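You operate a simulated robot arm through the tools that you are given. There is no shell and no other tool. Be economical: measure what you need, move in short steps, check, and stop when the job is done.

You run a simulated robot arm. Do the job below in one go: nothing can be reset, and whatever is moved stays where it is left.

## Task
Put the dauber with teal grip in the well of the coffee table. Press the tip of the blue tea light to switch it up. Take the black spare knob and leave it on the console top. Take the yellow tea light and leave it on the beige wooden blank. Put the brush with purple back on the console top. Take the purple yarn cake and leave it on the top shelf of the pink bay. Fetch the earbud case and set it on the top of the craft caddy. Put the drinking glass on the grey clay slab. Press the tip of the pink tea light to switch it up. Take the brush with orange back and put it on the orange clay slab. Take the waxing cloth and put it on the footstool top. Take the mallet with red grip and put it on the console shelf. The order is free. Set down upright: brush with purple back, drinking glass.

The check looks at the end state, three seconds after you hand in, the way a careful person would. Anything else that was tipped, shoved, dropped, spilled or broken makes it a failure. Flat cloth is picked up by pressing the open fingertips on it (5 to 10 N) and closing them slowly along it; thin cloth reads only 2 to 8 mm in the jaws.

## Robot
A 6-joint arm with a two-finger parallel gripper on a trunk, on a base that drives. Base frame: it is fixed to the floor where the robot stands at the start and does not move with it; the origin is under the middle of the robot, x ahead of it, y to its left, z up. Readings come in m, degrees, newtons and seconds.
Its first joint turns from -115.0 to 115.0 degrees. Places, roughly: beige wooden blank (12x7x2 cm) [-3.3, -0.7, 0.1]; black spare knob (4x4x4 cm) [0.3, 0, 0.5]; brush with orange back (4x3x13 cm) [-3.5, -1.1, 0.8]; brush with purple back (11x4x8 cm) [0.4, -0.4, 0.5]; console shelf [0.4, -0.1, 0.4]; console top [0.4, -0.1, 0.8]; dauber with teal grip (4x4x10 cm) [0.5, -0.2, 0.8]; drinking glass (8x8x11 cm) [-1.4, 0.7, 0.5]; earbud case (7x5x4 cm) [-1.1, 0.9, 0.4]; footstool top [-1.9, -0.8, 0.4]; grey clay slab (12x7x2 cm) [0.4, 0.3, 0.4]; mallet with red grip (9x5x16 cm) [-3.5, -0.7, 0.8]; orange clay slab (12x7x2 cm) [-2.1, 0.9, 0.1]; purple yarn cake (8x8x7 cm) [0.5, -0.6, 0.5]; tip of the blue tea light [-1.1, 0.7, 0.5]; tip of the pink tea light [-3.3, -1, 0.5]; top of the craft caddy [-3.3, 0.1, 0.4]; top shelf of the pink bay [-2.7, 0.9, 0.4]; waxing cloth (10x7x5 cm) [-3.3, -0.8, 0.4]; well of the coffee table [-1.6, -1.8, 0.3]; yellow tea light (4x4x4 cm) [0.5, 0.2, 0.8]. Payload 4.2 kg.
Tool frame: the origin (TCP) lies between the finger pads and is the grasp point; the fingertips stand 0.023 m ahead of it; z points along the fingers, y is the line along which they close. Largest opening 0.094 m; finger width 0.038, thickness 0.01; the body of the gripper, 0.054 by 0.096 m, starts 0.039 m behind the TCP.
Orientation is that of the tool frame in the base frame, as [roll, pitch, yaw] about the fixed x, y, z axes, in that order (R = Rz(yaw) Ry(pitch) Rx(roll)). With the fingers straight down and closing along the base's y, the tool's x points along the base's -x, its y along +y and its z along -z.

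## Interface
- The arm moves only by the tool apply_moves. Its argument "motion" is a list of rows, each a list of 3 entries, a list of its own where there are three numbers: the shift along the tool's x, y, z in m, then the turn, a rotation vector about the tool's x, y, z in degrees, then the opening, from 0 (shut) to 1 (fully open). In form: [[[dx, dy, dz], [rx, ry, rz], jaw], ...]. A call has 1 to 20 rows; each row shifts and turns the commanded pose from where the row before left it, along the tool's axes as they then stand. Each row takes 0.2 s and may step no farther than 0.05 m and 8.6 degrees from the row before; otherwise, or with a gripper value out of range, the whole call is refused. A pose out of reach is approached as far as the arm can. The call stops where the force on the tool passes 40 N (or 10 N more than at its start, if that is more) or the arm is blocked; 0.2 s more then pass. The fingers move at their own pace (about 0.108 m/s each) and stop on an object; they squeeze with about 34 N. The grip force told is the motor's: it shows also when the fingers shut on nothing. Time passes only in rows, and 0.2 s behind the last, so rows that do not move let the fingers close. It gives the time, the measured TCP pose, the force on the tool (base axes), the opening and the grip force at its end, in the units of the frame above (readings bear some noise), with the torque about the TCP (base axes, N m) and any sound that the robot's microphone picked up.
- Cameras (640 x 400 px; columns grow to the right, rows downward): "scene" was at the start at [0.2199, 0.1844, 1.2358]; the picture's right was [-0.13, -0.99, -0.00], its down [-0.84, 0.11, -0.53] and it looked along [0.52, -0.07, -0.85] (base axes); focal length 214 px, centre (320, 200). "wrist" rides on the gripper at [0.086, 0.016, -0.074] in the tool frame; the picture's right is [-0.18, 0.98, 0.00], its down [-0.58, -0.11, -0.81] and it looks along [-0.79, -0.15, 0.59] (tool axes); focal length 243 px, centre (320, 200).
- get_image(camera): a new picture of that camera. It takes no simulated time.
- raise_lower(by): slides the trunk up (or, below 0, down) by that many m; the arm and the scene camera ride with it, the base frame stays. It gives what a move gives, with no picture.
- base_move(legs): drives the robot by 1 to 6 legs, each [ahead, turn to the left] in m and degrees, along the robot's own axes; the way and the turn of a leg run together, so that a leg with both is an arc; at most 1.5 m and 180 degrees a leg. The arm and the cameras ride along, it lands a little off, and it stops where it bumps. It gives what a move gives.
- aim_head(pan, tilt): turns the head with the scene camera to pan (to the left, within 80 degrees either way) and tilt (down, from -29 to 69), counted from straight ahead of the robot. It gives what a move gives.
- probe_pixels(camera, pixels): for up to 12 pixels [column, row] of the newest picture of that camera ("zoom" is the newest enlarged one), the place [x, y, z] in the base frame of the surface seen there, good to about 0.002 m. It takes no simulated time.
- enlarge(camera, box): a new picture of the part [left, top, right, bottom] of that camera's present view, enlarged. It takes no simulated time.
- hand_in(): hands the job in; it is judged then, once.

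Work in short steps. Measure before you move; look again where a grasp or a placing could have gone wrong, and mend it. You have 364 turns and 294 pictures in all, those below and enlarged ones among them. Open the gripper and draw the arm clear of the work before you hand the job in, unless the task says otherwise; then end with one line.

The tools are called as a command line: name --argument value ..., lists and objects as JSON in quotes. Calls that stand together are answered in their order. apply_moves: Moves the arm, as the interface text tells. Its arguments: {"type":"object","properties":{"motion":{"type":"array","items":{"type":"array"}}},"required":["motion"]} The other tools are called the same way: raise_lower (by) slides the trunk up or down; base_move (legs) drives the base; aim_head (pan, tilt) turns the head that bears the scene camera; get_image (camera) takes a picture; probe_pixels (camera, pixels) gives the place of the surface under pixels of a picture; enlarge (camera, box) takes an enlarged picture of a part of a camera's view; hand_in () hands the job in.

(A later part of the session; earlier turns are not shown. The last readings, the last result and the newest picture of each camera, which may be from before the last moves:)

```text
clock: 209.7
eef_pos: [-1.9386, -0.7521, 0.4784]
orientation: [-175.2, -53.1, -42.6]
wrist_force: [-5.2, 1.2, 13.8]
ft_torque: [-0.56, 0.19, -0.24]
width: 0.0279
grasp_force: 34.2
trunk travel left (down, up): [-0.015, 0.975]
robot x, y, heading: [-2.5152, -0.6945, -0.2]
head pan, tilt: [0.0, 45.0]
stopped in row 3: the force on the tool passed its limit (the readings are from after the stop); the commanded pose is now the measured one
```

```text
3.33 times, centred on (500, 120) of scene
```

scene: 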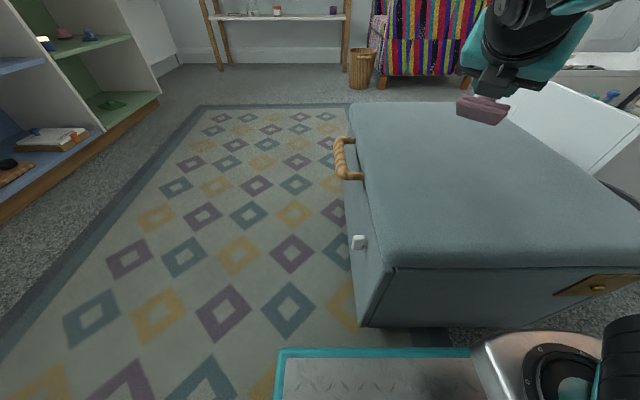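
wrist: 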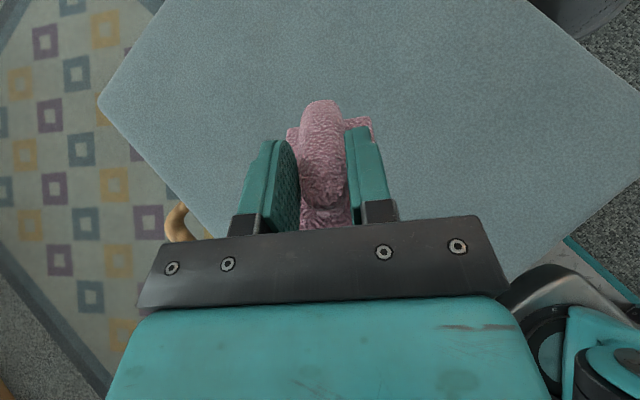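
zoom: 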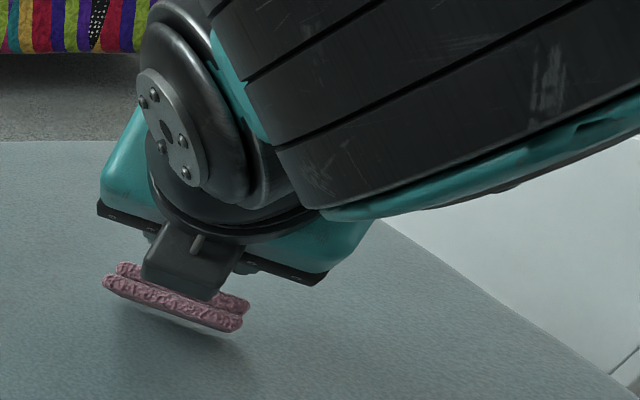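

The cloth's edge touches; it's a cloth just above the surface, so release it here and withdraw up-back.

apply_moves --motion '[[[0, 0, 0], [0, 0, 0], 0.3], [[0, 0, 0], [0, 0, 0], 0.6], [[0, 0, 0], [0, 0, 0], 0.7], [[0, 0, -0.03], [0, 0, 0], 0.7], [[0, 0, -0.04], [0, 0, 0], 0.7], [[0.01, 0, -0.04], [0, 0, 0], 0.7]]'

get_image --camera "wrist"

```text
clock: 211.1
eef_pos: [-2.0058, -0.701, 0.5513]
orientation: [-175.4, -52.9, -42.3]
wrist_force: [0.4, -0.5, 0.1]
ft_torque: [0.0, 0.01, 0.04]
width: 0.0658
grasp_force: 0.1
trunk travel left (down, up): [-0.015, 0.975]
robot x, y, heading: [-2.5165, -0.694, 0.2]
head pan, tilt: [0.0, 45.0]
```

```text
205 pictures are left
```

wrist: 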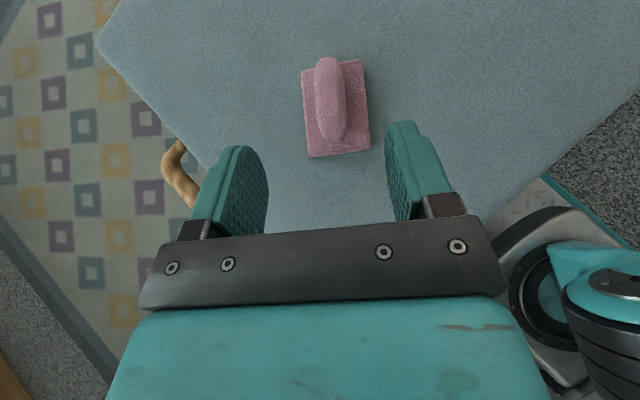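

Cloth is flat on the footstool. Now go back for the orange brush: raise, back up a bit, turn around.

raise_lower --by 0.4

raise_lower --by 0.2

base_move --legs '[[-0.1, 0], [0, 90], [0, 90]]'

aim_head --pan 20 --tilt 40

get_image --camera "scene"

```text
clock: 214.9
eef_pos: [-2.006, -0.7019, 0.9511]
orientation: [-175.2, -52.9, -42.3]
wrist_force: [0.0, -0.1, -0.3]
ft_torque: [0.02, 0.01, -0.04]
width: 0.0655
grasp_force: 0.0
trunk travel left (down, up): [-0.415, 0.575]
robot x, y, heading: [-2.5135, -0.6925, 0.1]
head pan, tilt: [0.0, 45.0]
```

```text
clock: 217.1
eef_pos: [-2.0067, -0.7016, 1.1505]
orientation: [-175.3, -52.9, -42.3]
wrist_force: [0.0, 0.6, 0.3]
ft_torque: [0.01, 0.0, -0.02]
width: 0.0656
grasp_force: 0.0
trunk travel left (down, up): [-0.615, 0.375]
robot x, y, heading: [-2.506, -0.6964, 0.1]
head pan, tilt: [0.0, 45.0]
```

```text
clock: 225.9
eef_pos: [-3.1215, -0.6766, 1.1511]
orientation: [-175.2, -52.9, 136.2]
wrist_force: [0.1, 0.5, 1.6]
ft_torque: [0.0, -0.01, -0.01]
width: 0.066
grasp_force: 0.0
trunk travel left (down, up): [-0.615, 0.375]
robot x, y, heading: [-2.6112, -0.6934, 178.3]
head pan, tilt: [0.0, 45.0]
```

```text
clock: 226.7
eef_pos: [-3.1218, -0.6756, 1.1509]
orientation: [-175.3, -52.8, 136.3]
wrist_force: [-0.2, -1.1, -0.1]
ft_torque: [-0.01, -0.01, 0.01]
width: 0.0657
grasp_force: 0.1
trunk travel left (down, up): [-0.615, 0.375]
robot x, y, heading: [-2.613, -0.6938, 178.5]
head pan, tilt: [20.0, 40.0]
```

```text
204 pictures are left
```

scene: 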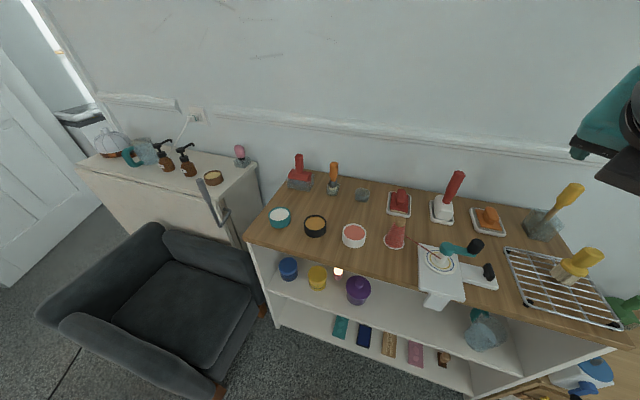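

Zoom on the orange brush and neighbours; also chair corners.

enlarge --camera "scene" --box '[260, 140, 400, 240]'

probe_pixels --camera "scene" --pixels '[[334, 167], [333, 178], [331, 190], [325, 190], [339, 190], [302, 160], [310, 182], [362, 194], [262, 310], [215, 390], [258, 265]]'

```text
4.00 times, centred on (330, 190) of scene
```

zoom: 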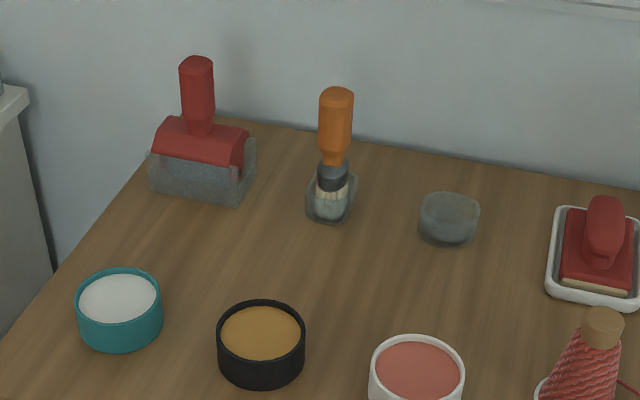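

```text
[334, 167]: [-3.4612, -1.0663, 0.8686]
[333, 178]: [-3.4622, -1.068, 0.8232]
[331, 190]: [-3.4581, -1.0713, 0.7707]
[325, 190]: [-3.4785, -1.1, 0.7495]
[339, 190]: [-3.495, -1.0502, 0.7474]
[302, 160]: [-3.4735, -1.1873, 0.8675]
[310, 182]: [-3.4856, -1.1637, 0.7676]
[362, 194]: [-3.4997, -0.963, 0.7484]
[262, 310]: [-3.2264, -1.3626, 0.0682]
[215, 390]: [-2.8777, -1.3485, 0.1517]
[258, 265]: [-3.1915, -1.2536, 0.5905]
```

The orange brush stands in a small clear cup; handle ~0.815–0.885 m. I reposition the base closer for a forward grasp.

base_move --legs '[[0, 28], [0.25, 0], [0, -27]]'

get_image --camera "scene"

```text
clock: 229.7
eef_pos: [-3.238, -0.9953, 1.151]
orientation: [-175.4, -53.0, 162.6]
wrist_force: [1.0, -1.2, -0.7]
ft_torque: [-0.02, 0.03, -0.02]
width: 0.0659
grasp_force: 0.0
trunk travel left (down, up): [-0.615, 0.375]
robot x, y, heading: [-2.7705, -0.7916, -155.8]
head pan, tilt: [20.0, 40.0]
stopped in leg 2: the robot was blocked; the commanded pose is now the measured one
```

```text
202 pictures are left
```

scene: 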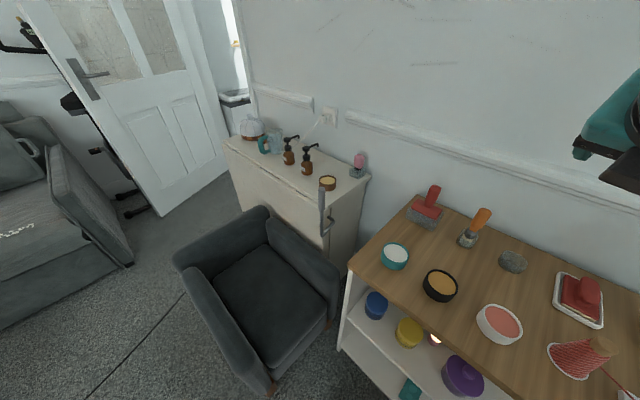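

Base touched the unit's plinth; the brush is now straight ahead 0.75 m, which suits. Re-yaw the tool, tilt, and lower the trunk.

apply_moves --motion '[[[0, 0, 0], [5.17, 0, -3.9], 0.5], [[0, 0, 0], [5.17, 0, -3.9], 0.5], [[0, 0, 0], [5.17, 0, -3.9], 0.5], [[0, 0, 0], [0, 7, 0], 0.5]]'

raise_lower --by -0.22

get_image --camera "wrist"

```text
clock: 230.7
eef_pos: [-3.2372, -0.994, 1.1509]
orientation: [-174.6, -61.0, -178.9]
wrist_force: [-0.8, -0.2, -0.3]
ft_torque: [0.02, 0.03, 0.0]
width: 0.0472
grasp_force: 0.0
trunk travel left (down, up): [-0.615, 0.375]
robot x, y, heading: [-2.7699, -0.7935, -155.4]
head pan, tilt: [20.0, 40.0]
```

```text
clock: 233.0
eef_pos: [-3.2377, -0.9941, 0.932]
orientation: [-174.6, -60.9, -178.8]
wrist_force: [-0.4, 0.3, -0.4]
ft_torque: [0.01, 0.01, 0.0]
width: 0.0468
grasp_force: 0.1
trunk travel left (down, up): [-0.395, 0.595]
robot x, y, heading: [-2.7711, -0.7876, -155.4]
head pan, tilt: [20.0, 40.0]
```

```text
201 pictures are left
```

wrist: 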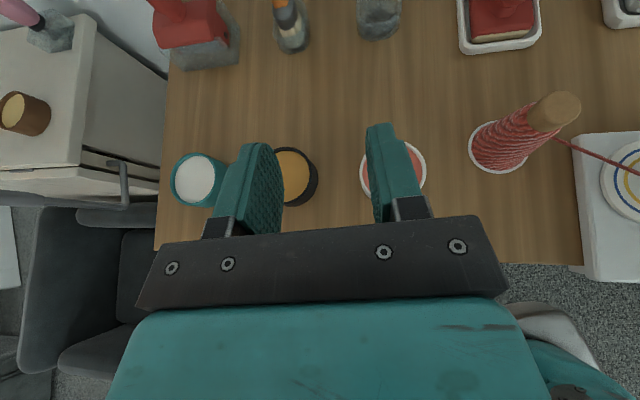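

Fix the small roll and move to the pre-grasp point.

apply_moves --motion '[[[0, 0, 0], [-5.4, 0, 0], 0.5], [[0.0152, -0.0228, 0.037], [0, 0, 0], 0.5], [[0.0152, -0.0228, 0.037], [0, 0, 0], 0.5], [[0.0152, -0.0228, 0.037], [0, 0, 0], 0.5], [[0, 0, 0], [0, 0, 0], 0.5]]'

get_image --camera "wrist"

enlarge --camera "scene" --box '[400, 150, 560, 270]'

```text
clock: 234.2
eef_pos: [-3.3567, -1.0662, 0.916]
orientation: [180.0, -60.8, -179.0]
wrist_force: [-0.8, 0.2, 1.5]
ft_torque: [0.0, -0.01, 0.01]
width: 0.0473
grasp_force: 0.0
trunk travel left (down, up): [-0.395, 0.595]
robot x, y, heading: [-2.7698, -0.791, -155.5]
head pan, tilt: [20.0, 40.0]
```

```text
200 pictures are left
```

wrist: 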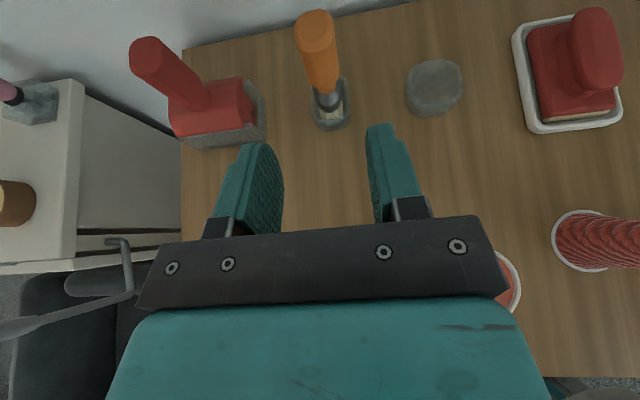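

```text
3.33 times, centred on (480, 210) of scene
```

zoom: 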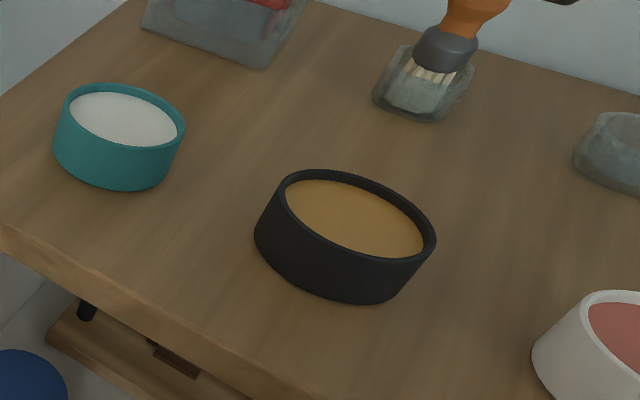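

Measure the handle axis from the wrist view.

probe_pixels --camera "wrist" --pixels '[[316, 20], [300, 40], [335, 40], [318, 45], [322, 70], [325, 95], [318, 110], [345, 115], [310, 88], [336, 85]]'

```text
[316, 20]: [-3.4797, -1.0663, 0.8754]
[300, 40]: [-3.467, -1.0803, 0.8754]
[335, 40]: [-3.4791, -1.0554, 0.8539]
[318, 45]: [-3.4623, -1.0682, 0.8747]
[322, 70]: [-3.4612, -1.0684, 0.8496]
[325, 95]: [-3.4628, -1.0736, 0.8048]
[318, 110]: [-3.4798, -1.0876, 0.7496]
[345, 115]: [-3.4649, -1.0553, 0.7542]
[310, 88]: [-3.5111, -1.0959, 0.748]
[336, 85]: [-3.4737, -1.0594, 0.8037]
```

Advance 13 cm along the axis and close on the handle.

apply_moves --motion '[[[0, 0, 0.044], [0, 0, 0], 0.5], [[0, 0, 0.044], [0, 0, 0], 0.5], [[0, 0, 0.044], [0, 0, 0], 0.5], [[0, 0, 0], [0, 0, 0], 0.5]]'

get_image --camera "wrist"

```text
clock: 235.2
eef_pos: [-3.4713, -1.0689, 0.8539]
orientation: [-179.9, -60.9, -179.1]
wrist_force: [-0.6, -0.2, -0.6]
ft_torque: [0.01, -0.03, 0.0]
width: 0.0467
grasp_force: 0.1
trunk travel left (down, up): [-0.395, 0.595]
robot x, y, heading: [-2.7702, -0.7885, -155.6]
head pan, tilt: [20.0, 40.0]
```

```text
198 pictures are left
```

wrist: 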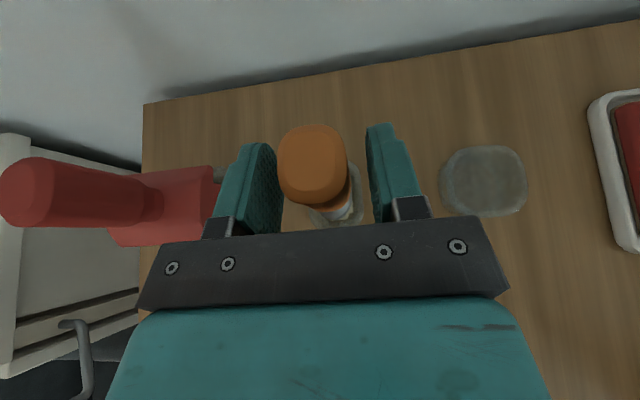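

apply_moves --motion '[[[0, 0, 0], [0, 0, 0], 0.38], [[0, 0, 0], [0, 0, 0], 0.32], [[0, 0, 0], [0, 0, 0], 0.28], [[0, 0, 0], [0, 0, 0], 0.2], [[0, 0, 0], [0, 0, 0], 0.1], [[0, 0, 0], [0, 0, 0], 0.1]]'

get_image --camera "wrist"

```text
clock: 236.6
eef_pos: [-3.4712, -1.0696, 0.8542]
orientation: [180.0, -60.8, -178.9]
wrist_force: [0.8, 0.4, -0.6]
ft_torque: [0.02, -0.02, -0.02]
width: 0.0284
grasp_force: 34.0
trunk travel left (down, up): [-0.395, 0.595]
robot x, y, heading: [-2.7696, -0.7892, -155.3]
head pan, tilt: [20.0, 40.0]
```

```text
197 pictures are left
```

wrist: 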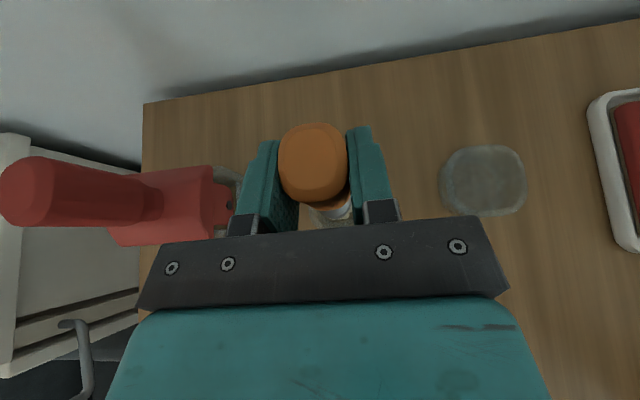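

Gripped. Lift straight up with the trunk, leaving the cup.

raise_lower --by 0.06

get_image --camera "wrist"

raise_lower --by 0.15

get_image --camera "scene"

```text
clock: 237.6
eef_pos: [-3.4698, -1.0684, 0.915]
orientation: [-180.0, -60.9, -178.9]
wrist_force: [0.1, 0.1, -1.1]
ft_torque: [0.02, 0.03, 0.02]
width: 0.0286
grasp_force: 34.1
trunk travel left (down, up): [-0.455, 0.535]
robot x, y, heading: [-2.7702, -0.7908, -155.4]
head pan, tilt: [20.0, 40.0]
```

```text
196 pictures are left
```

wrist: 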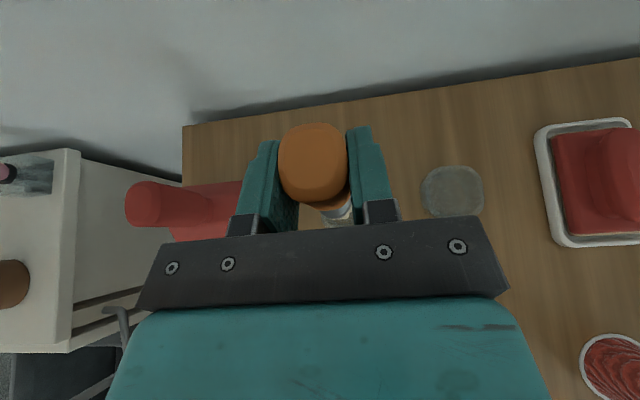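

```text
clock: 239.4
eef_pos: [-3.4716, -1.0677, 1.0639]
orientation: [180.0, -61.0, -178.9]
wrist_force: [0.2, 0.1, -1.1]
ft_torque: [0.01, 0.0, -0.02]
width: 0.0282
grasp_force: 34.5
trunk travel left (down, up): [-0.605, 0.385]
robot x, y, heading: [-2.7716, -0.7923, -155.5]
head pan, tilt: [20.0, 40.0]
```

```text
195 pictures are left
```

scene: 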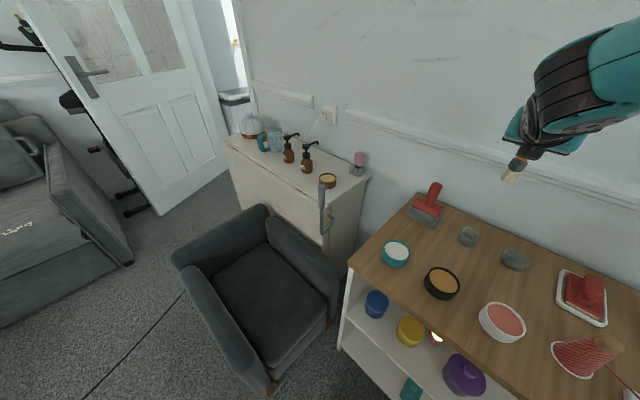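

Brush is out cleanly. Retract the arm, back off, and travel to the bays on the north side.

apply_moves --motion '[[[-0.02, 0.015, -0.035], [0, 0, 0], 0.1], [[-0.02, 0.015, -0.035], [0, 0, 0], 0.1], [[-0.02, 0.015, -0.035], [0, 0, 0], 0.1], [[-0.02, 0.015, -0.035], [0, 0, 0], 0.1]]'

base_move --legs '[[-0.15, 0], [0, -115], [0.4, 0], [0, -57]]'

aim_head --pan 35 --tilt 35

get_image --camera "scene"

```text
clock: 240.4
eef_pos: [-3.3111, -1.007, 1.0641]
orientation: [-180.0, -60.8, -179.0]
wrist_force: [-0.4, 0.3, -0.5]
ft_torque: [-0.01, 0.0, -0.01]
width: 0.0284
grasp_force: 34.7
trunk travel left (down, up): [-0.605, 0.385]
robot x, y, heading: [-2.7687, -0.7899, -155.5]
head pan, tilt: [20.0, 40.0]
```

```text
clock: 251.2
eef_pos: [-2.145, -0.0115, 1.0639]
orientation: [180.0, -60.7, 10.7]
wrist_force: [0.5, -0.3, -0.5]
ft_torque: [-0.01, -0.02, -0.01]
width: 0.0286
grasp_force: 34.4
trunk travel left (down, up): [-0.605, 0.385]
robot x, y, heading: [-2.6393, -0.3135, 34.2]
head pan, tilt: [20.0, 40.0]
```

```text
clock: 251.9
eef_pos: [-2.1457, -0.0113, 1.0644]
orientation: [180.0, -60.8, 10.7]
wrist_force: [0.0, 0.4, -0.1]
ft_torque: [-0.02, 0.0, 0.02]
width: 0.0288
grasp_force: 34.8
trunk travel left (down, up): [-0.605, 0.385]
robot x, y, heading: [-2.6395, -0.3155, 34.3]
head pan, tilt: [35.0, 35.0]
```

```text
194 pictures are left
```

scene: 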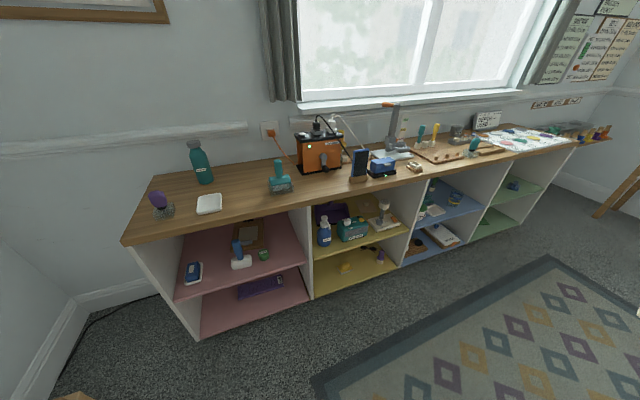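

Look closely at the bays' lower shelves.

enlarge --camera "scene" --box '[170, 180, 550, 340]'

probe_pixels --camera "scene" --pixels '[[200, 335], [313, 298], [399, 267], [345, 268], [380, 256], [416, 247], [440, 236], [470, 243], [485, 222], [240, 255], [260, 290], [290, 240]]'

```text
1.68 times, centred on (360, 260) of scene
```

zoom: 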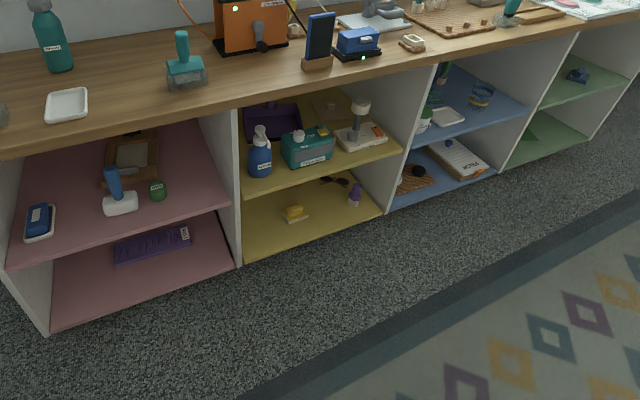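

```text
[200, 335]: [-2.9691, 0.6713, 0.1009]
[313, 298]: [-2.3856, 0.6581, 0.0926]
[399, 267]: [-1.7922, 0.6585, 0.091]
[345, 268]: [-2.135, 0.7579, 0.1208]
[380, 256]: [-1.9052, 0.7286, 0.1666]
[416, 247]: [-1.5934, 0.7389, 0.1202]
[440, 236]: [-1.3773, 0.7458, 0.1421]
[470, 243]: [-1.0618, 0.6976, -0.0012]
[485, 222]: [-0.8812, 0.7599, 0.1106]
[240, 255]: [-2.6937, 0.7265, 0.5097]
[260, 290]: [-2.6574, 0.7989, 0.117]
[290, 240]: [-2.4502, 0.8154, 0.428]
```

The orange slab must be at the back of the yellow bay's bottom. Drive to about (−1.95,0) facing the bay, lower, and look.

base_move --legs '[[0, -10], [0.76, 0], [0, 66]]'

raise_lower --by -0.4

aim_head --pan 10 --tilt 25

get_image --camera "scene"

```text
clock: 259.7
eef_pos: [-1.9282, 0.5814, 1.0635]
orientation: [180.0, -60.8, 67.7]
wrist_force: [-0.2, 1.2, -1.3]
ft_torque: [0.01, -0.03, 0.0]
width: 0.0285
grasp_force: 34.4
trunk travel left (down, up): [-0.605, 0.385]
robot x, y, heading: [-1.9414, 0.0033, 91.1]
head pan, tilt: [35.0, 35.0]
```

```text
clock: 263.5
eef_pos: [-1.9273, 0.5824, 0.6637]
orientation: [-180.0, -60.9, 67.7]
wrist_force: [-0.6, -1.0, -0.2]
ft_torque: [0.0, 0.0, -0.04]
width: 0.0286
grasp_force: 33.5
trunk travel left (down, up): [-0.205, 0.785]
robot x, y, heading: [-1.9446, 0.0037, 91.2]
head pan, tilt: [35.0, 35.0]
```

```text
clock: 264.4
eef_pos: [-1.9267, 0.5805, 0.6639]
orientation: [-180.0, -60.8, 67.7]
wrist_force: [0.6, -0.4, 0.2]
ft_torque: [0.02, -0.01, -0.01]
width: 0.0286
grasp_force: 34.2
trunk travel left (down, up): [-0.205, 0.785]
robot x, y, heading: [-1.9412, -0.0004, 91.1]
head pan, tilt: [10.0, 25.0]
```

```text
192 pictures are left
```

scene: 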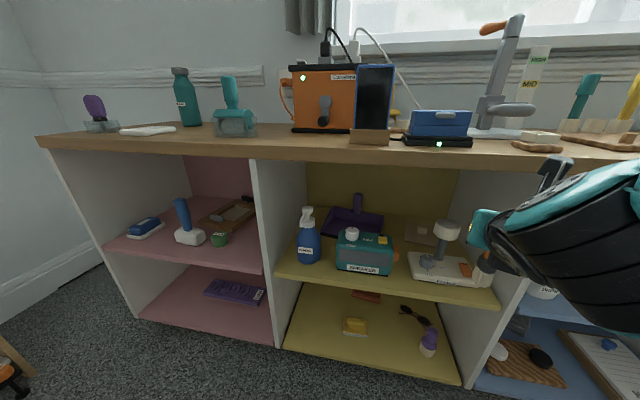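

The orange slab shows at (366,296). Lower further for a better view.

raise_lower --by -0.2

enlarge --camera "scene" --box '[260, 160, 520, 330]'

get_image --camera "wrist"

```text
clock: 266.6
eef_pos: [-1.9265, 0.5822, 0.4644]
orientation: [-180.0, -60.8, 67.7]
wrist_force: [-0.3, -0.5, -1.6]
ft_torque: [-0.02, -0.01, 0.02]
width: 0.0283
grasp_force: 34.4
trunk travel left (down, up): [-0.005, 0.985]
robot x, y, heading: [-1.9412, 0.0003, 91.1]
head pan, tilt: [10.0, 25.0]
```

```text
2.35 times, centred on (390, 245) of scene
```

zoom: 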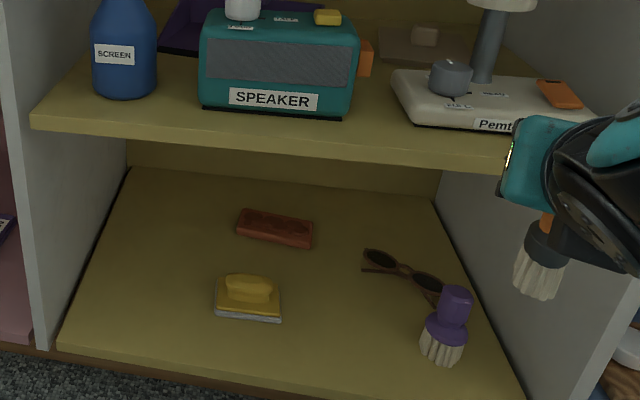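

```text
190 pictures are left
```

wrist: 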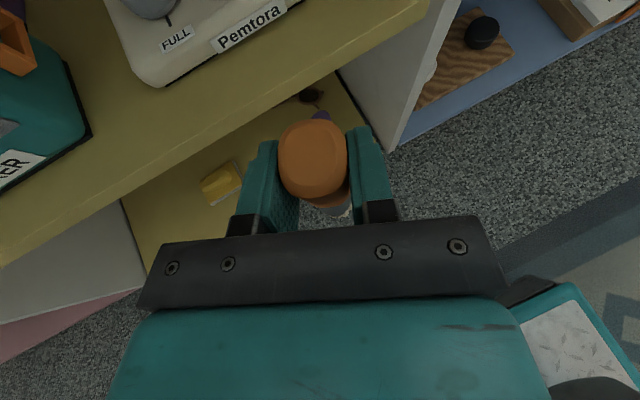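

Probe the slab, obstacles and shelf edges.

probe_pixels --camera "zoom" --pixels '[[275, 222], [240, 215], [312, 227], [236, 232], [310, 243], [250, 290], [400, 265], [445, 320], [300, 150], [300, 130], [460, 160], [250, 320]]'

probe_pixels --camera "zoom" --pixels '[[245, 280], [440, 290], [365, 260], [540, 235], [540, 290], [550, 262], [520, 180], [110, 350], [470, 390]]'

```text
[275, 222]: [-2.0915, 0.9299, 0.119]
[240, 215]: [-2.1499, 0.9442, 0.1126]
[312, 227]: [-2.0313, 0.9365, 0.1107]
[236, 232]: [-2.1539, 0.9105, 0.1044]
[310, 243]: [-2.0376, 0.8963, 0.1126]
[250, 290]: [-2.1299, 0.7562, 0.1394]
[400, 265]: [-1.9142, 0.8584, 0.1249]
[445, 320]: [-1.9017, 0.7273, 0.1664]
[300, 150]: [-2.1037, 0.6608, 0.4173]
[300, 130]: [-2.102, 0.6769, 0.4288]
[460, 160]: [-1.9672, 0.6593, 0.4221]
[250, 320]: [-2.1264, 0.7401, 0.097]
```

```text
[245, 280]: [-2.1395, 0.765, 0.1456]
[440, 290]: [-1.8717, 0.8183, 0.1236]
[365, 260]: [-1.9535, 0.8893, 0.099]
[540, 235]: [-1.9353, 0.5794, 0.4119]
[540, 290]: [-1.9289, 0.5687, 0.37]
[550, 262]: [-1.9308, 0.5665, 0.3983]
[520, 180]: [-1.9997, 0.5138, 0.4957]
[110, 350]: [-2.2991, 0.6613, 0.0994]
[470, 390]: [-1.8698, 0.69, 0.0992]
```

To reach deep under the mid shelf I need a flatter grip, so I'll first set the brush down at the front of this bay floor (also testing whether it stands) and regrasp. Lower and shift left in front of the bay.

apply_moves --motion '[[[-0.0393, -0.022, 0.0117], [0, 0, 0], 0.1], [[-0.0393, -0.022, 0.0117], [0, 0, 0], 0.1], [[-0.0393, -0.022, 0.0117], [0, 0, 0], 0.1], [[-0.0393, -0.022, 0.0117], [0, 0, 0], 0.1], [[0, 0, 0], [0, 0, 0], 0.1]]'

enlarge --camera "scene" --box '[260, 160, 520, 330]'

```text
clock: 267.8
eef_pos: [-2.0208, 0.5811, 0.3033]
orientation: [-179.9, -60.9, 67.6]
wrist_force: [0.7, 0.5, -1.0]
ft_torque: [-0.04, 0.01, 0.0]
width: 0.0287
grasp_force: 33.9
trunk travel left (down, up): [-0.005, 0.985]
robot x, y, heading: [-1.9405, -0.0013, 91.0]
head pan, tilt: [10.0, 25.0]
```

```text
2.35 times, centred on (390, 245) of scene
```

zoom: 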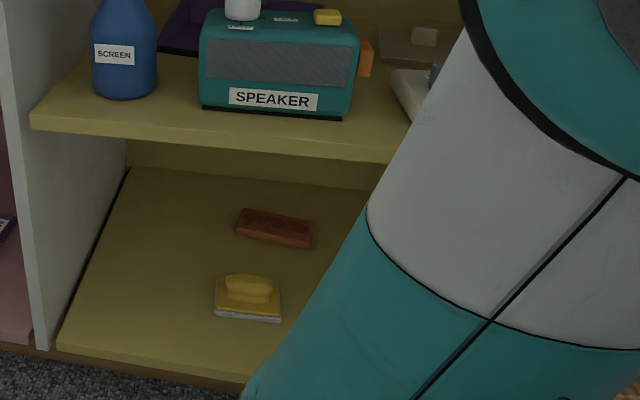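

Drive 0.13 forward and check with the wrist camera.

base_move --legs '[[0.13, 0]]'

get_image --camera "wrist"

```text
clock: 269.0
eef_pos: [-2.0224, 0.6741, 0.3033]
orientation: [180.0, -60.9, 67.4]
wrist_force: [-1.0, -11.1, 6.5]
ft_torque: [1.2, -0.12, -0.05]
width: 0.0288
grasp_force: 34.2
trunk travel left (down, up): [-0.005, 0.985]
robot x, y, heading: [-1.9455, 0.0984, 91.2]
head pan, tilt: [10.0, 25.0]
stopped in leg 1: the force on the tool passed its limit (the readings are from after the stop); the commanded pose is now the measured one
```

```text
188 pictures are left
```

wrist: 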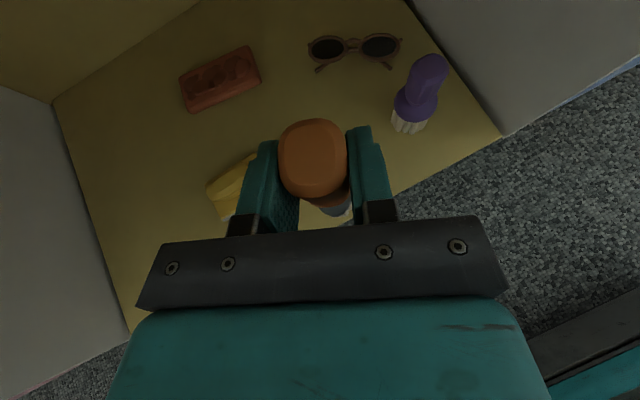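

The camera housing touched the shelf edge. Back off 4 cm, lower the tool, then go in.

base_move --legs '[[-0.04, 0]]'

apply_moves --motion '[[[-0.0367, 0, 0.0205], [0, 0, 0], 0.1], [[-0.0297, 0, 0.0166], [0, 0, 0], 0.1], [[0, 0, 0], [0, 0, 0], 0.1]]'

base_move --legs '[[0.075, 0]]'

get_image --camera "wrist"

```text
clock: 269.8
eef_pos: [-2.0208, 0.6323, 0.3028]
orientation: [-180.0, -60.7, 67.3]
wrist_force: [0.7, -0.5, -1.1]
ft_torque: [0.0, -0.02, 0.01]
width: 0.0285
grasp_force: 34.4
trunk travel left (down, up): [-0.005, 0.985]
robot x, y, heading: [-1.9459, 0.061, 91.0]
head pan, tilt: [10.0, 25.0]
```

```text
clock: 270.6
eef_pos: [-2.0206, 0.6317, 0.2263]
orientation: [180.0, -60.6, 67.3]
wrist_force: [0.3, 0.3, -1.0]
ft_torque: [0.01, 0.0, 0.05]
width: 0.0284
grasp_force: 33.9
trunk travel left (down, up): [-0.005, 0.985]
robot x, y, heading: [-1.9426, 0.0538, 91.1]
head pan, tilt: [10.0, 25.0]
```

```text
clock: 271.7
eef_pos: [-2.0232, 0.7083, 0.2264]
orientation: [180.0, -60.7, 67.3]
wrist_force: [-0.3, 0.6, -1.0]
ft_torque: [0.01, 0.03, -0.01]
width: 0.0287
grasp_force: 34.0
trunk travel left (down, up): [-0.005, 0.985]
robot x, y, heading: [-1.946, 0.1338, 91.3]
head pan, tilt: [10.0, 25.0]
```

```text
187 pictures are left
```

wrist: 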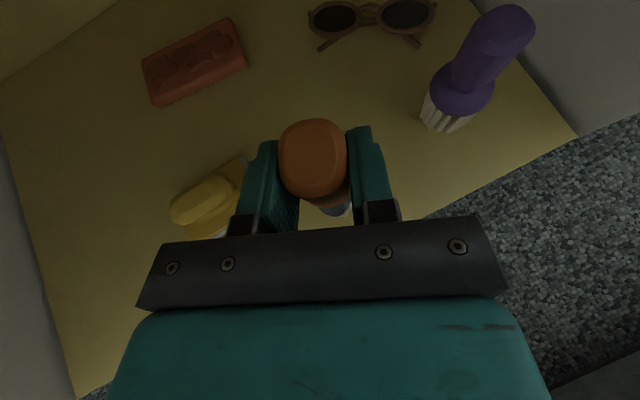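

Lower to set the brush down on the bay floor.

apply_moves --motion '[[[-0.0131, 0, 0.0073], [0, 0, 0], 0.1], [[-0.0026, 0, 0.0015], [0, 0, 0], 0.1], [[-0.0018, 0, 0.001], [0, 0, 0], 0.1], [[-0.0018, 0, 0.001], [0, 0, 0], 0.1], [[0, 0, 0], [0, 0, 0], 0.1]]'

```text
clock: 272.9
eef_pos: [-2.0231, 0.7079, 0.204]
orientation: [-180.0, -60.7, 67.2]
wrist_force: [-0.2, 0.2, -0.9]
ft_torque: [0.01, 0.02, 0.0]
width: 0.0286
grasp_force: 34.2
trunk travel left (down, up): [-0.005, 0.985]
robot x, y, heading: [-1.9413, 0.1352, 90.9]
head pan, tilt: [10.0, 25.0]
```

apply_moves --motion '[[[-0.0018, 0, 0.001], [0, 0, 0], 0.1], [[-0.0018, 0, 0.001], [0, 0, 0], 0.1], [[0, 0, 0], [0, 0, 0], 0.1]]'

```text
clock: 273.7
eef_pos: [-2.0227, 0.7085, 0.2009]
orientation: [180.0, -60.7, 67.3]
wrist_force: [0.5, 0.0, -0.8]
ft_torque: [-0.01, 0.02, 0.04]
width: 0.0284
grasp_force: 33.7
trunk travel left (down, up): [-0.005, 0.985]
robot x, y, heading: [-1.9478, 0.1324, 91.1]
head pan, tilt: [10.0, 25.0]
```

apply_moves --motion '[[[-0.0018, 0, 0.001], [0, 0, 0], 0.1], [[-0.0018, 0, 0.001], [0, 0, 0], 0.1], [[0, 0, 0], [0, 0, 0], 0.1]]'

```text
clock: 274.5
eef_pos: [-2.0215, 0.7082, 0.1985]
orientation: [-179.9, -61.1, 67.2]
wrist_force: [2.2, -2.1, 29.4]
ft_torque: [0.02, -0.21, -0.01]
width: 0.0287
grasp_force: 33.5
trunk travel left (down, up): [-0.005, 0.985]
robot x, y, heading: [-1.946, 0.1304, 91.0]
head pan, tilt: [10.0, 25.0]
```

Contact (offset ≈0.101). Ease, open slightly, and look whether it stands.

apply_moves --motion '[[[0.0012, 0, -0.0007], [0, 0, 0], 0.1], [[0, 0, 0], [0, 0, 0], 0.4], [[0, 0, 0], [0, 0, 0], 0.5], [[0, 0, 0], [0, 0, 0], 0.5]]'

get_image --camera "wrist"

```text
clock: 275.5
eef_pos: [-2.0218, 0.708, 0.1968]
orientation: [180.0, -60.7, 67.3]
wrist_force: [0.0, 0.2, 0.8]
ft_torque: [-0.01, -0.03, -0.02]
width: 0.0472
grasp_force: 0.1
trunk travel left (down, up): [-0.005, 0.985]
robot x, y, heading: [-1.9435, 0.1364, 91.2]
head pan, tilt: [10.0, 25.0]
```

```text
186 pictures are left
```

wrist: 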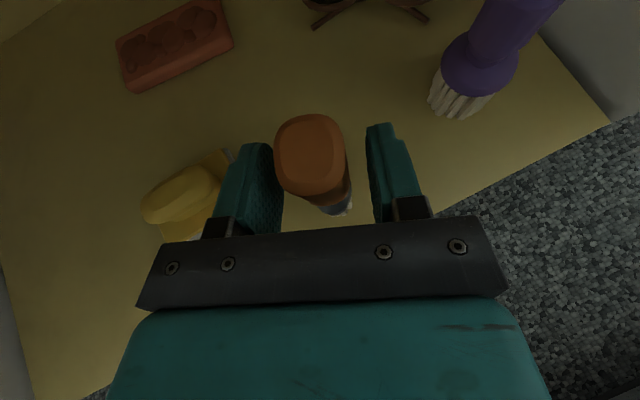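

It stands. While still around the handle, rotate the tool flatter by 17° about the jaw axis, then close again.

apply_moves --motion '[[[0, 0, 0], [0, 6, 0], 0.5], [[0, 0, 0], [0, 6, 0], 0.5], [[0, 0, 0], [0, 5, 0], 0.5], [[0, 0, 0], [0, 0, 0], 0.5]]'

get_image --camera "wrist"

```text
clock: 276.5
eef_pos: [-2.0223, 0.7074, 0.1977]
orientation: [-179.9, -77.8, 67.2]
wrist_force: [0.7, 0.2, 0.7]
ft_torque: [-0.01, 0.0, 0.0]
width: 0.0468
grasp_force: 0.1
trunk travel left (down, up): [-0.005, 0.985]
robot x, y, heading: [-1.9421, 0.1348, 91.0]
head pan, tilt: [10.0, 25.0]
```

```text
185 pictures are left
```

wrist: 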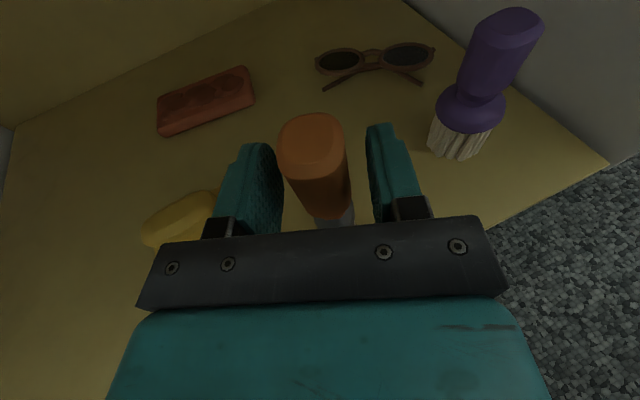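

Close, lift 5 cm, and drive forward 0.19.

apply_moves --motion '[[[0, 0, 0], [0, 0, 0], 0.3], [[0, 0, 0], [0, 0, 0], 0.1], [[0, 0, 0], [0, 0, 0], 0.1], [[0.0391, 0, -0.0084], [0, 0, 0], 0.1], [[0.0098, 0, -0.0021], [0, 0, 0], 0.1]]'

base_move --legs '[[0.16, 0]]'

get_image --camera "wrist"

```text
clock: 277.7
eef_pos: [-2.0215, 0.7091, 0.2481]
orientation: [179.8, -77.7, 67.4]
wrist_force: [-0.6, 0.0, -0.4]
ft_torque: [-0.01, -0.03, 0.03]
width: 0.0285
grasp_force: 34.5
trunk travel left (down, up): [-0.005, 0.985]
robot x, y, heading: [-1.9453, 0.1307, 91.1]
head pan, tilt: [10.0, 25.0]
```

```text
clock: 279.1
eef_pos: [-2.0297, 0.8438, 0.2477]
orientation: [174.5, -77.7, 74.1]
wrist_force: [0.0, -0.7, -1.4]
ft_torque: [0.0, -0.02, 0.01]
width: 0.0287
grasp_force: 33.8
trunk travel left (down, up): [-0.005, 0.985]
robot x, y, heading: [-1.9504, 0.28, 91.1]
head pan, tilt: [10.0, 25.0]
stopped in leg 1: the robot was blocked; the commanded pose is now the measured one
```

```text
184 pictures are left
```

wrist: 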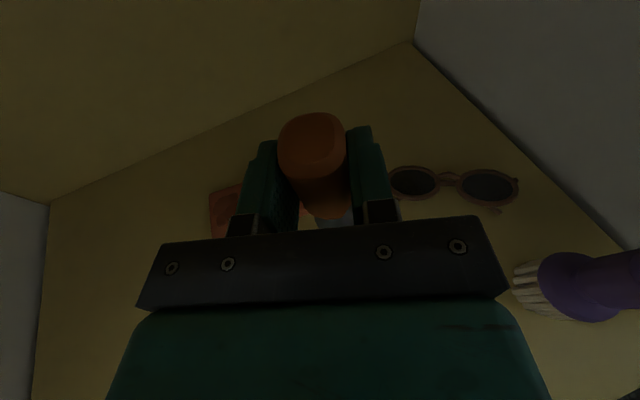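

Blocked at y=0.28; check where with the scene camera.

aim_head --pan 10 --tilt 40

get_image --camera "scene"

```text
clock: 279.9
eef_pos: [-2.0288, 0.8433, 0.2483]
orientation: [174.6, -77.7, 74.1]
wrist_force: [0.1, 0.6, -0.8]
ft_torque: [-0.01, 0.02, 0.0]
width: 0.0284
grasp_force: 33.7
trunk travel left (down, up): [-0.005, 0.985]
robot x, y, heading: [-1.9445, 0.2737, 91.0]
head pan, tilt: [10.0, 40.0]
```

```text
183 pictures are left
```

scene: 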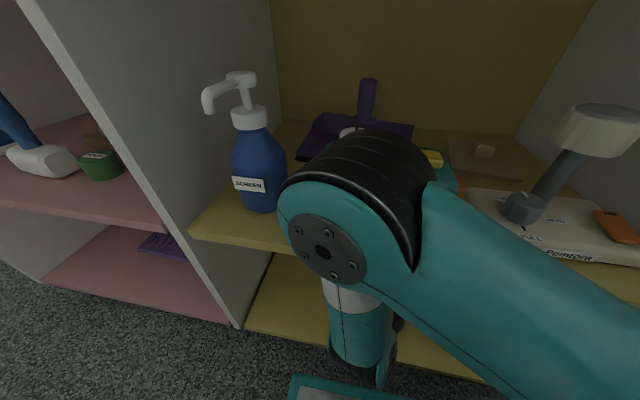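

Probe elbow and nearby speaker positions.

probe_pixels --camera "scene" --pixels '[[300, 190], [330, 150], [370, 135], [410, 150], [340, 250], [430, 155], [450, 180], [440, 190], [350, 300], [260, 215], [250, 245]]'

```text
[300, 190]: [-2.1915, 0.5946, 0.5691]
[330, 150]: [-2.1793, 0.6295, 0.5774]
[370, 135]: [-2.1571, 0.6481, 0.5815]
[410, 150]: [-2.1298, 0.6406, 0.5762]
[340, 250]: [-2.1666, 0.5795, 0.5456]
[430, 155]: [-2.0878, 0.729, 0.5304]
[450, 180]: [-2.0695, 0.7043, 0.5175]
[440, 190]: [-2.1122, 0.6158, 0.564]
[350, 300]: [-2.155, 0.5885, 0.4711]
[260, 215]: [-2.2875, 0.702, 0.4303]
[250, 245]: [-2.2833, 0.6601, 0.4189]
```

The vertical forearm meets the mid-shelf edge; standing farther back with a straighter arm will let the wrist pass under. Back 0.09 and extend the arm.

base_move --legs '[[-0.09, 0]]'

apply_moves --motion '[[[0.005, 0.01, 0.035], [0, 0, 0], 0.1], [[0.005, 0, 0.035], [0, 0, 0], 0.1]]'

get_image --camera "scene"

```text
clock: 281.0
eef_pos: [-2.0263, 0.7533, 0.2475]
orientation: [174.6, -77.6, 74.0]
wrist_force: [1.8, -0.3, -0.1]
ft_torque: [-0.02, 0.02, 0.02]
width: 0.0284
grasp_force: 34.4
trunk travel left (down, up): [-0.005, 0.985]
robot x, y, heading: [-1.945, 0.1859, 91.3]
head pan, tilt: [10.0, 40.0]
```

```text
clock: 281.6
eef_pos: [-1.9917, 0.8154, 0.243]
orientation: [174.7, -77.6, 74.1]
wrist_force: [-0.7, -0.4, -1.1]
ft_torque: [-0.01, 0.0, 0.0]
width: 0.0288
grasp_force: 33.8
trunk travel left (down, up): [-0.005, 0.985]
robot x, y, heading: [-1.9446, 0.1836, 91.3]
head pan, tilt: [10.0, 40.0]
```

```text
182 pictures are left
```

scene: 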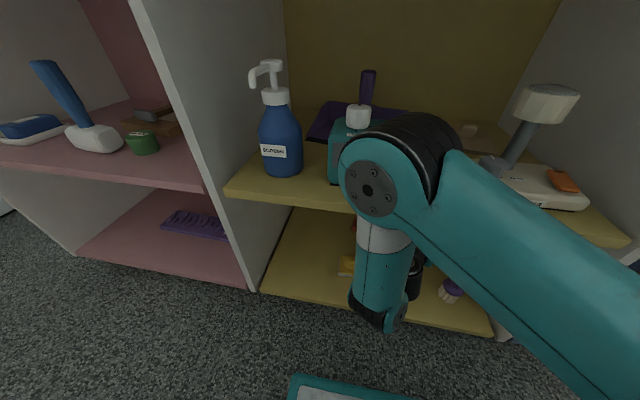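

Extend toward the slab (−2.07,0.905).

apply_moves --motion '[[[0.0045, -0.0333, 0.0212], [0, 0, 0], 0.1], [[0.0045, -0.0333, 0.0212], [0, 0, 0], 0.1], [[0.0045, -0.0333, 0.0212], [0, 0, 0], 0.1], [[0, 0, 0], [0, 0, 0], 0.1]]'

get_image --camera "wrist"

get_image --camera "scene"

```text
clock: 282.4
eef_pos: [-2.0293, 0.8482, 0.2153]
orientation: [140.2, -68.6, 110.0]
wrist_force: [-0.5, 0.5, -0.4]
ft_torque: [0.04, -0.01, -0.02]
width: 0.0284
grasp_force: 33.9
trunk travel left (down, up): [-0.005, 0.985]
robot x, y, heading: [-1.9422, 0.1775, 90.7]
head pan, tilt: [10.0, 40.0]
stopped in row 4: the arm was blocked; the commanded pose is now the measured one
```

```text
181 pictures are left
```

wrist: 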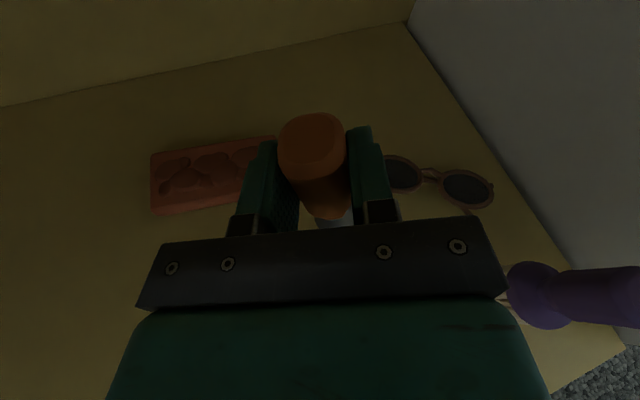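

```text
180 pictures are left
```

scene: 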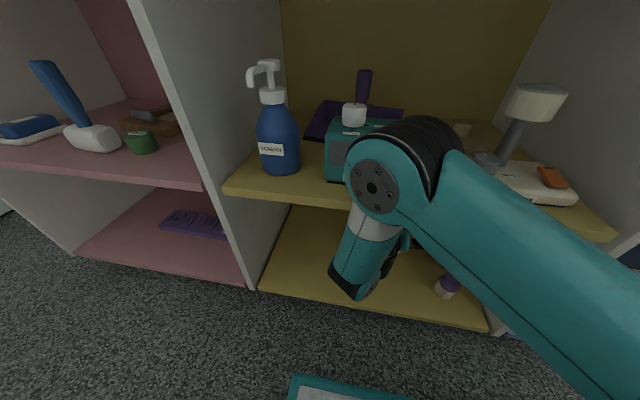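

The wrist hit its bend limit because I'm too close. Raise a bit, back the base 0.1, and restore orientation (roll 14°).

apply_moves --motion '[[[0.03, 0, 0], [0, 0, 0], 0.1]]'

base_move --legs '[[-0.12, 0]]'

apply_moves --motion '[[[0, 0, 0], [0, 0, 7], 0.1], [[0, 0, 0], [0, 0, 7], 0.1], [[0, 0, 0], [0, 3.5, 0], 0.1], [[0, 0, 0], [0, 0, 0], 0.1]]'

get_image --camera "wrist"

get_image --camera "scene"

```text
clock: 282.8
eef_pos: [-2.0318, 0.8481, 0.2285]
orientation: [137.4, -66.7, 113.4]
wrist_force: [-0.7, -0.4, -0.2]
ft_torque: [0.0, 0.02, 0.02]
width: 0.0286
grasp_force: 34.0
trunk travel left (down, up): [-0.005, 0.985]
robot x, y, heading: [-1.9447, 0.1749, 90.7]
head pan, tilt: [10.0, 40.0]
```

```text
clock: 284.1
eef_pos: [-2.0242, 0.7383, 0.2445]
orientation: [140.2, -68.7, 109.2]
wrist_force: [-0.3, -0.8, -0.9]
ft_torque: [0.01, -0.02, 0.0]
width: 0.0284
grasp_force: 34.1
trunk travel left (down, up): [-0.005, 0.985]
robot x, y, heading: [-1.9439, 0.054, 90.4]
head pan, tilt: [10.0, 40.0]
```

```text
clock: 285.1
eef_pos: [-2.0238, 0.7376, 0.2436]
orientation: [179.6, -77.3, 67.7]
wrist_force: [-0.3, 0.2, -0.3]
ft_torque: [0.01, -0.01, 0.0]
width: 0.0284
grasp_force: 34.2
trunk travel left (down, up): [-0.005, 0.985]
robot x, y, heading: [-1.9465, 0.0559, 90.6]
head pan, tilt: [10.0, 40.0]
```

```text
179 pictures are left
```

wrist: 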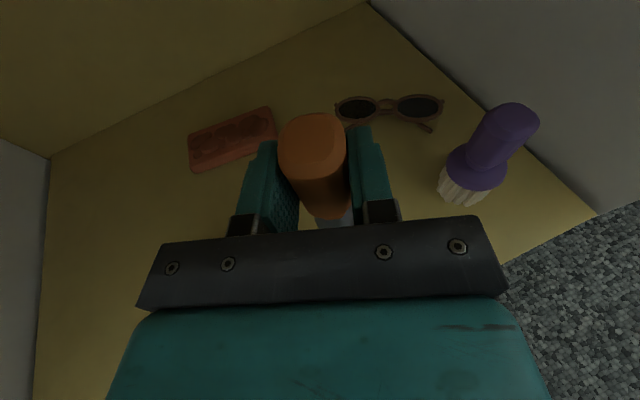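

```text
178 pictures are left
```

scene: 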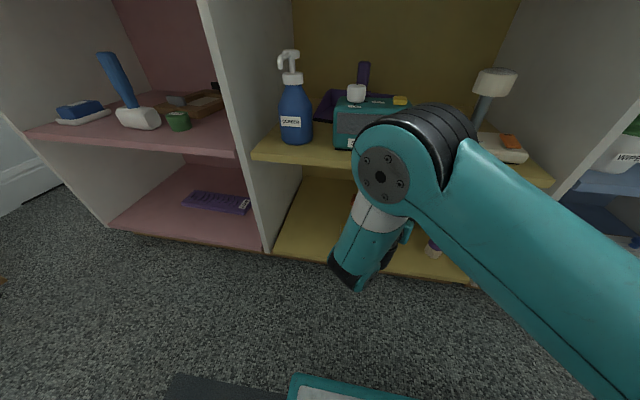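

Orientation restored. Extend the arm 9 cm inward in small steps.

apply_moves --motion '[[[0.0087, -0.0222, 0.0386], [0, 0, 0], 0.1], [[0.0087, -0.0222, 0.0386], [0, 0, 0], 0.1], [[0, 0, 0], [0, 0, 0], 0.1]]'

get_image --camera "scene"

```text
clock: 285.9
eef_pos: [-2.0338, 0.8293, 0.2418]
orientation: [179.5, -77.2, 68.0]
wrist_force: [1.0, -0.3, -0.2]
ft_torque: [-0.01, -0.02, 0.0]
width: 0.0284
grasp_force: 34.0
trunk travel left (down, up): [-0.005, 0.985]
robot x, y, heading: [-1.9435, 0.0561, 90.2]
head pan, tilt: [10.0, 40.0]
```

```text
177 pictures are left
```

scene: 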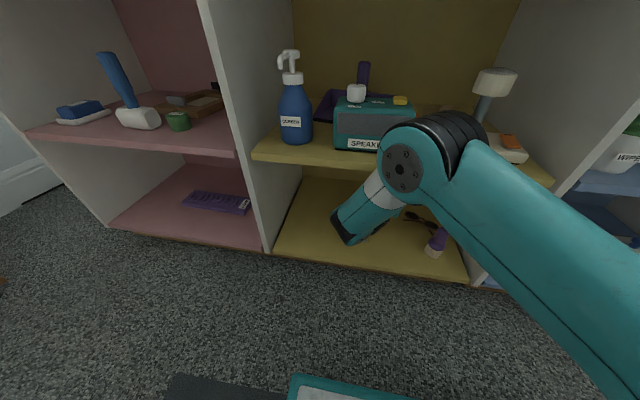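

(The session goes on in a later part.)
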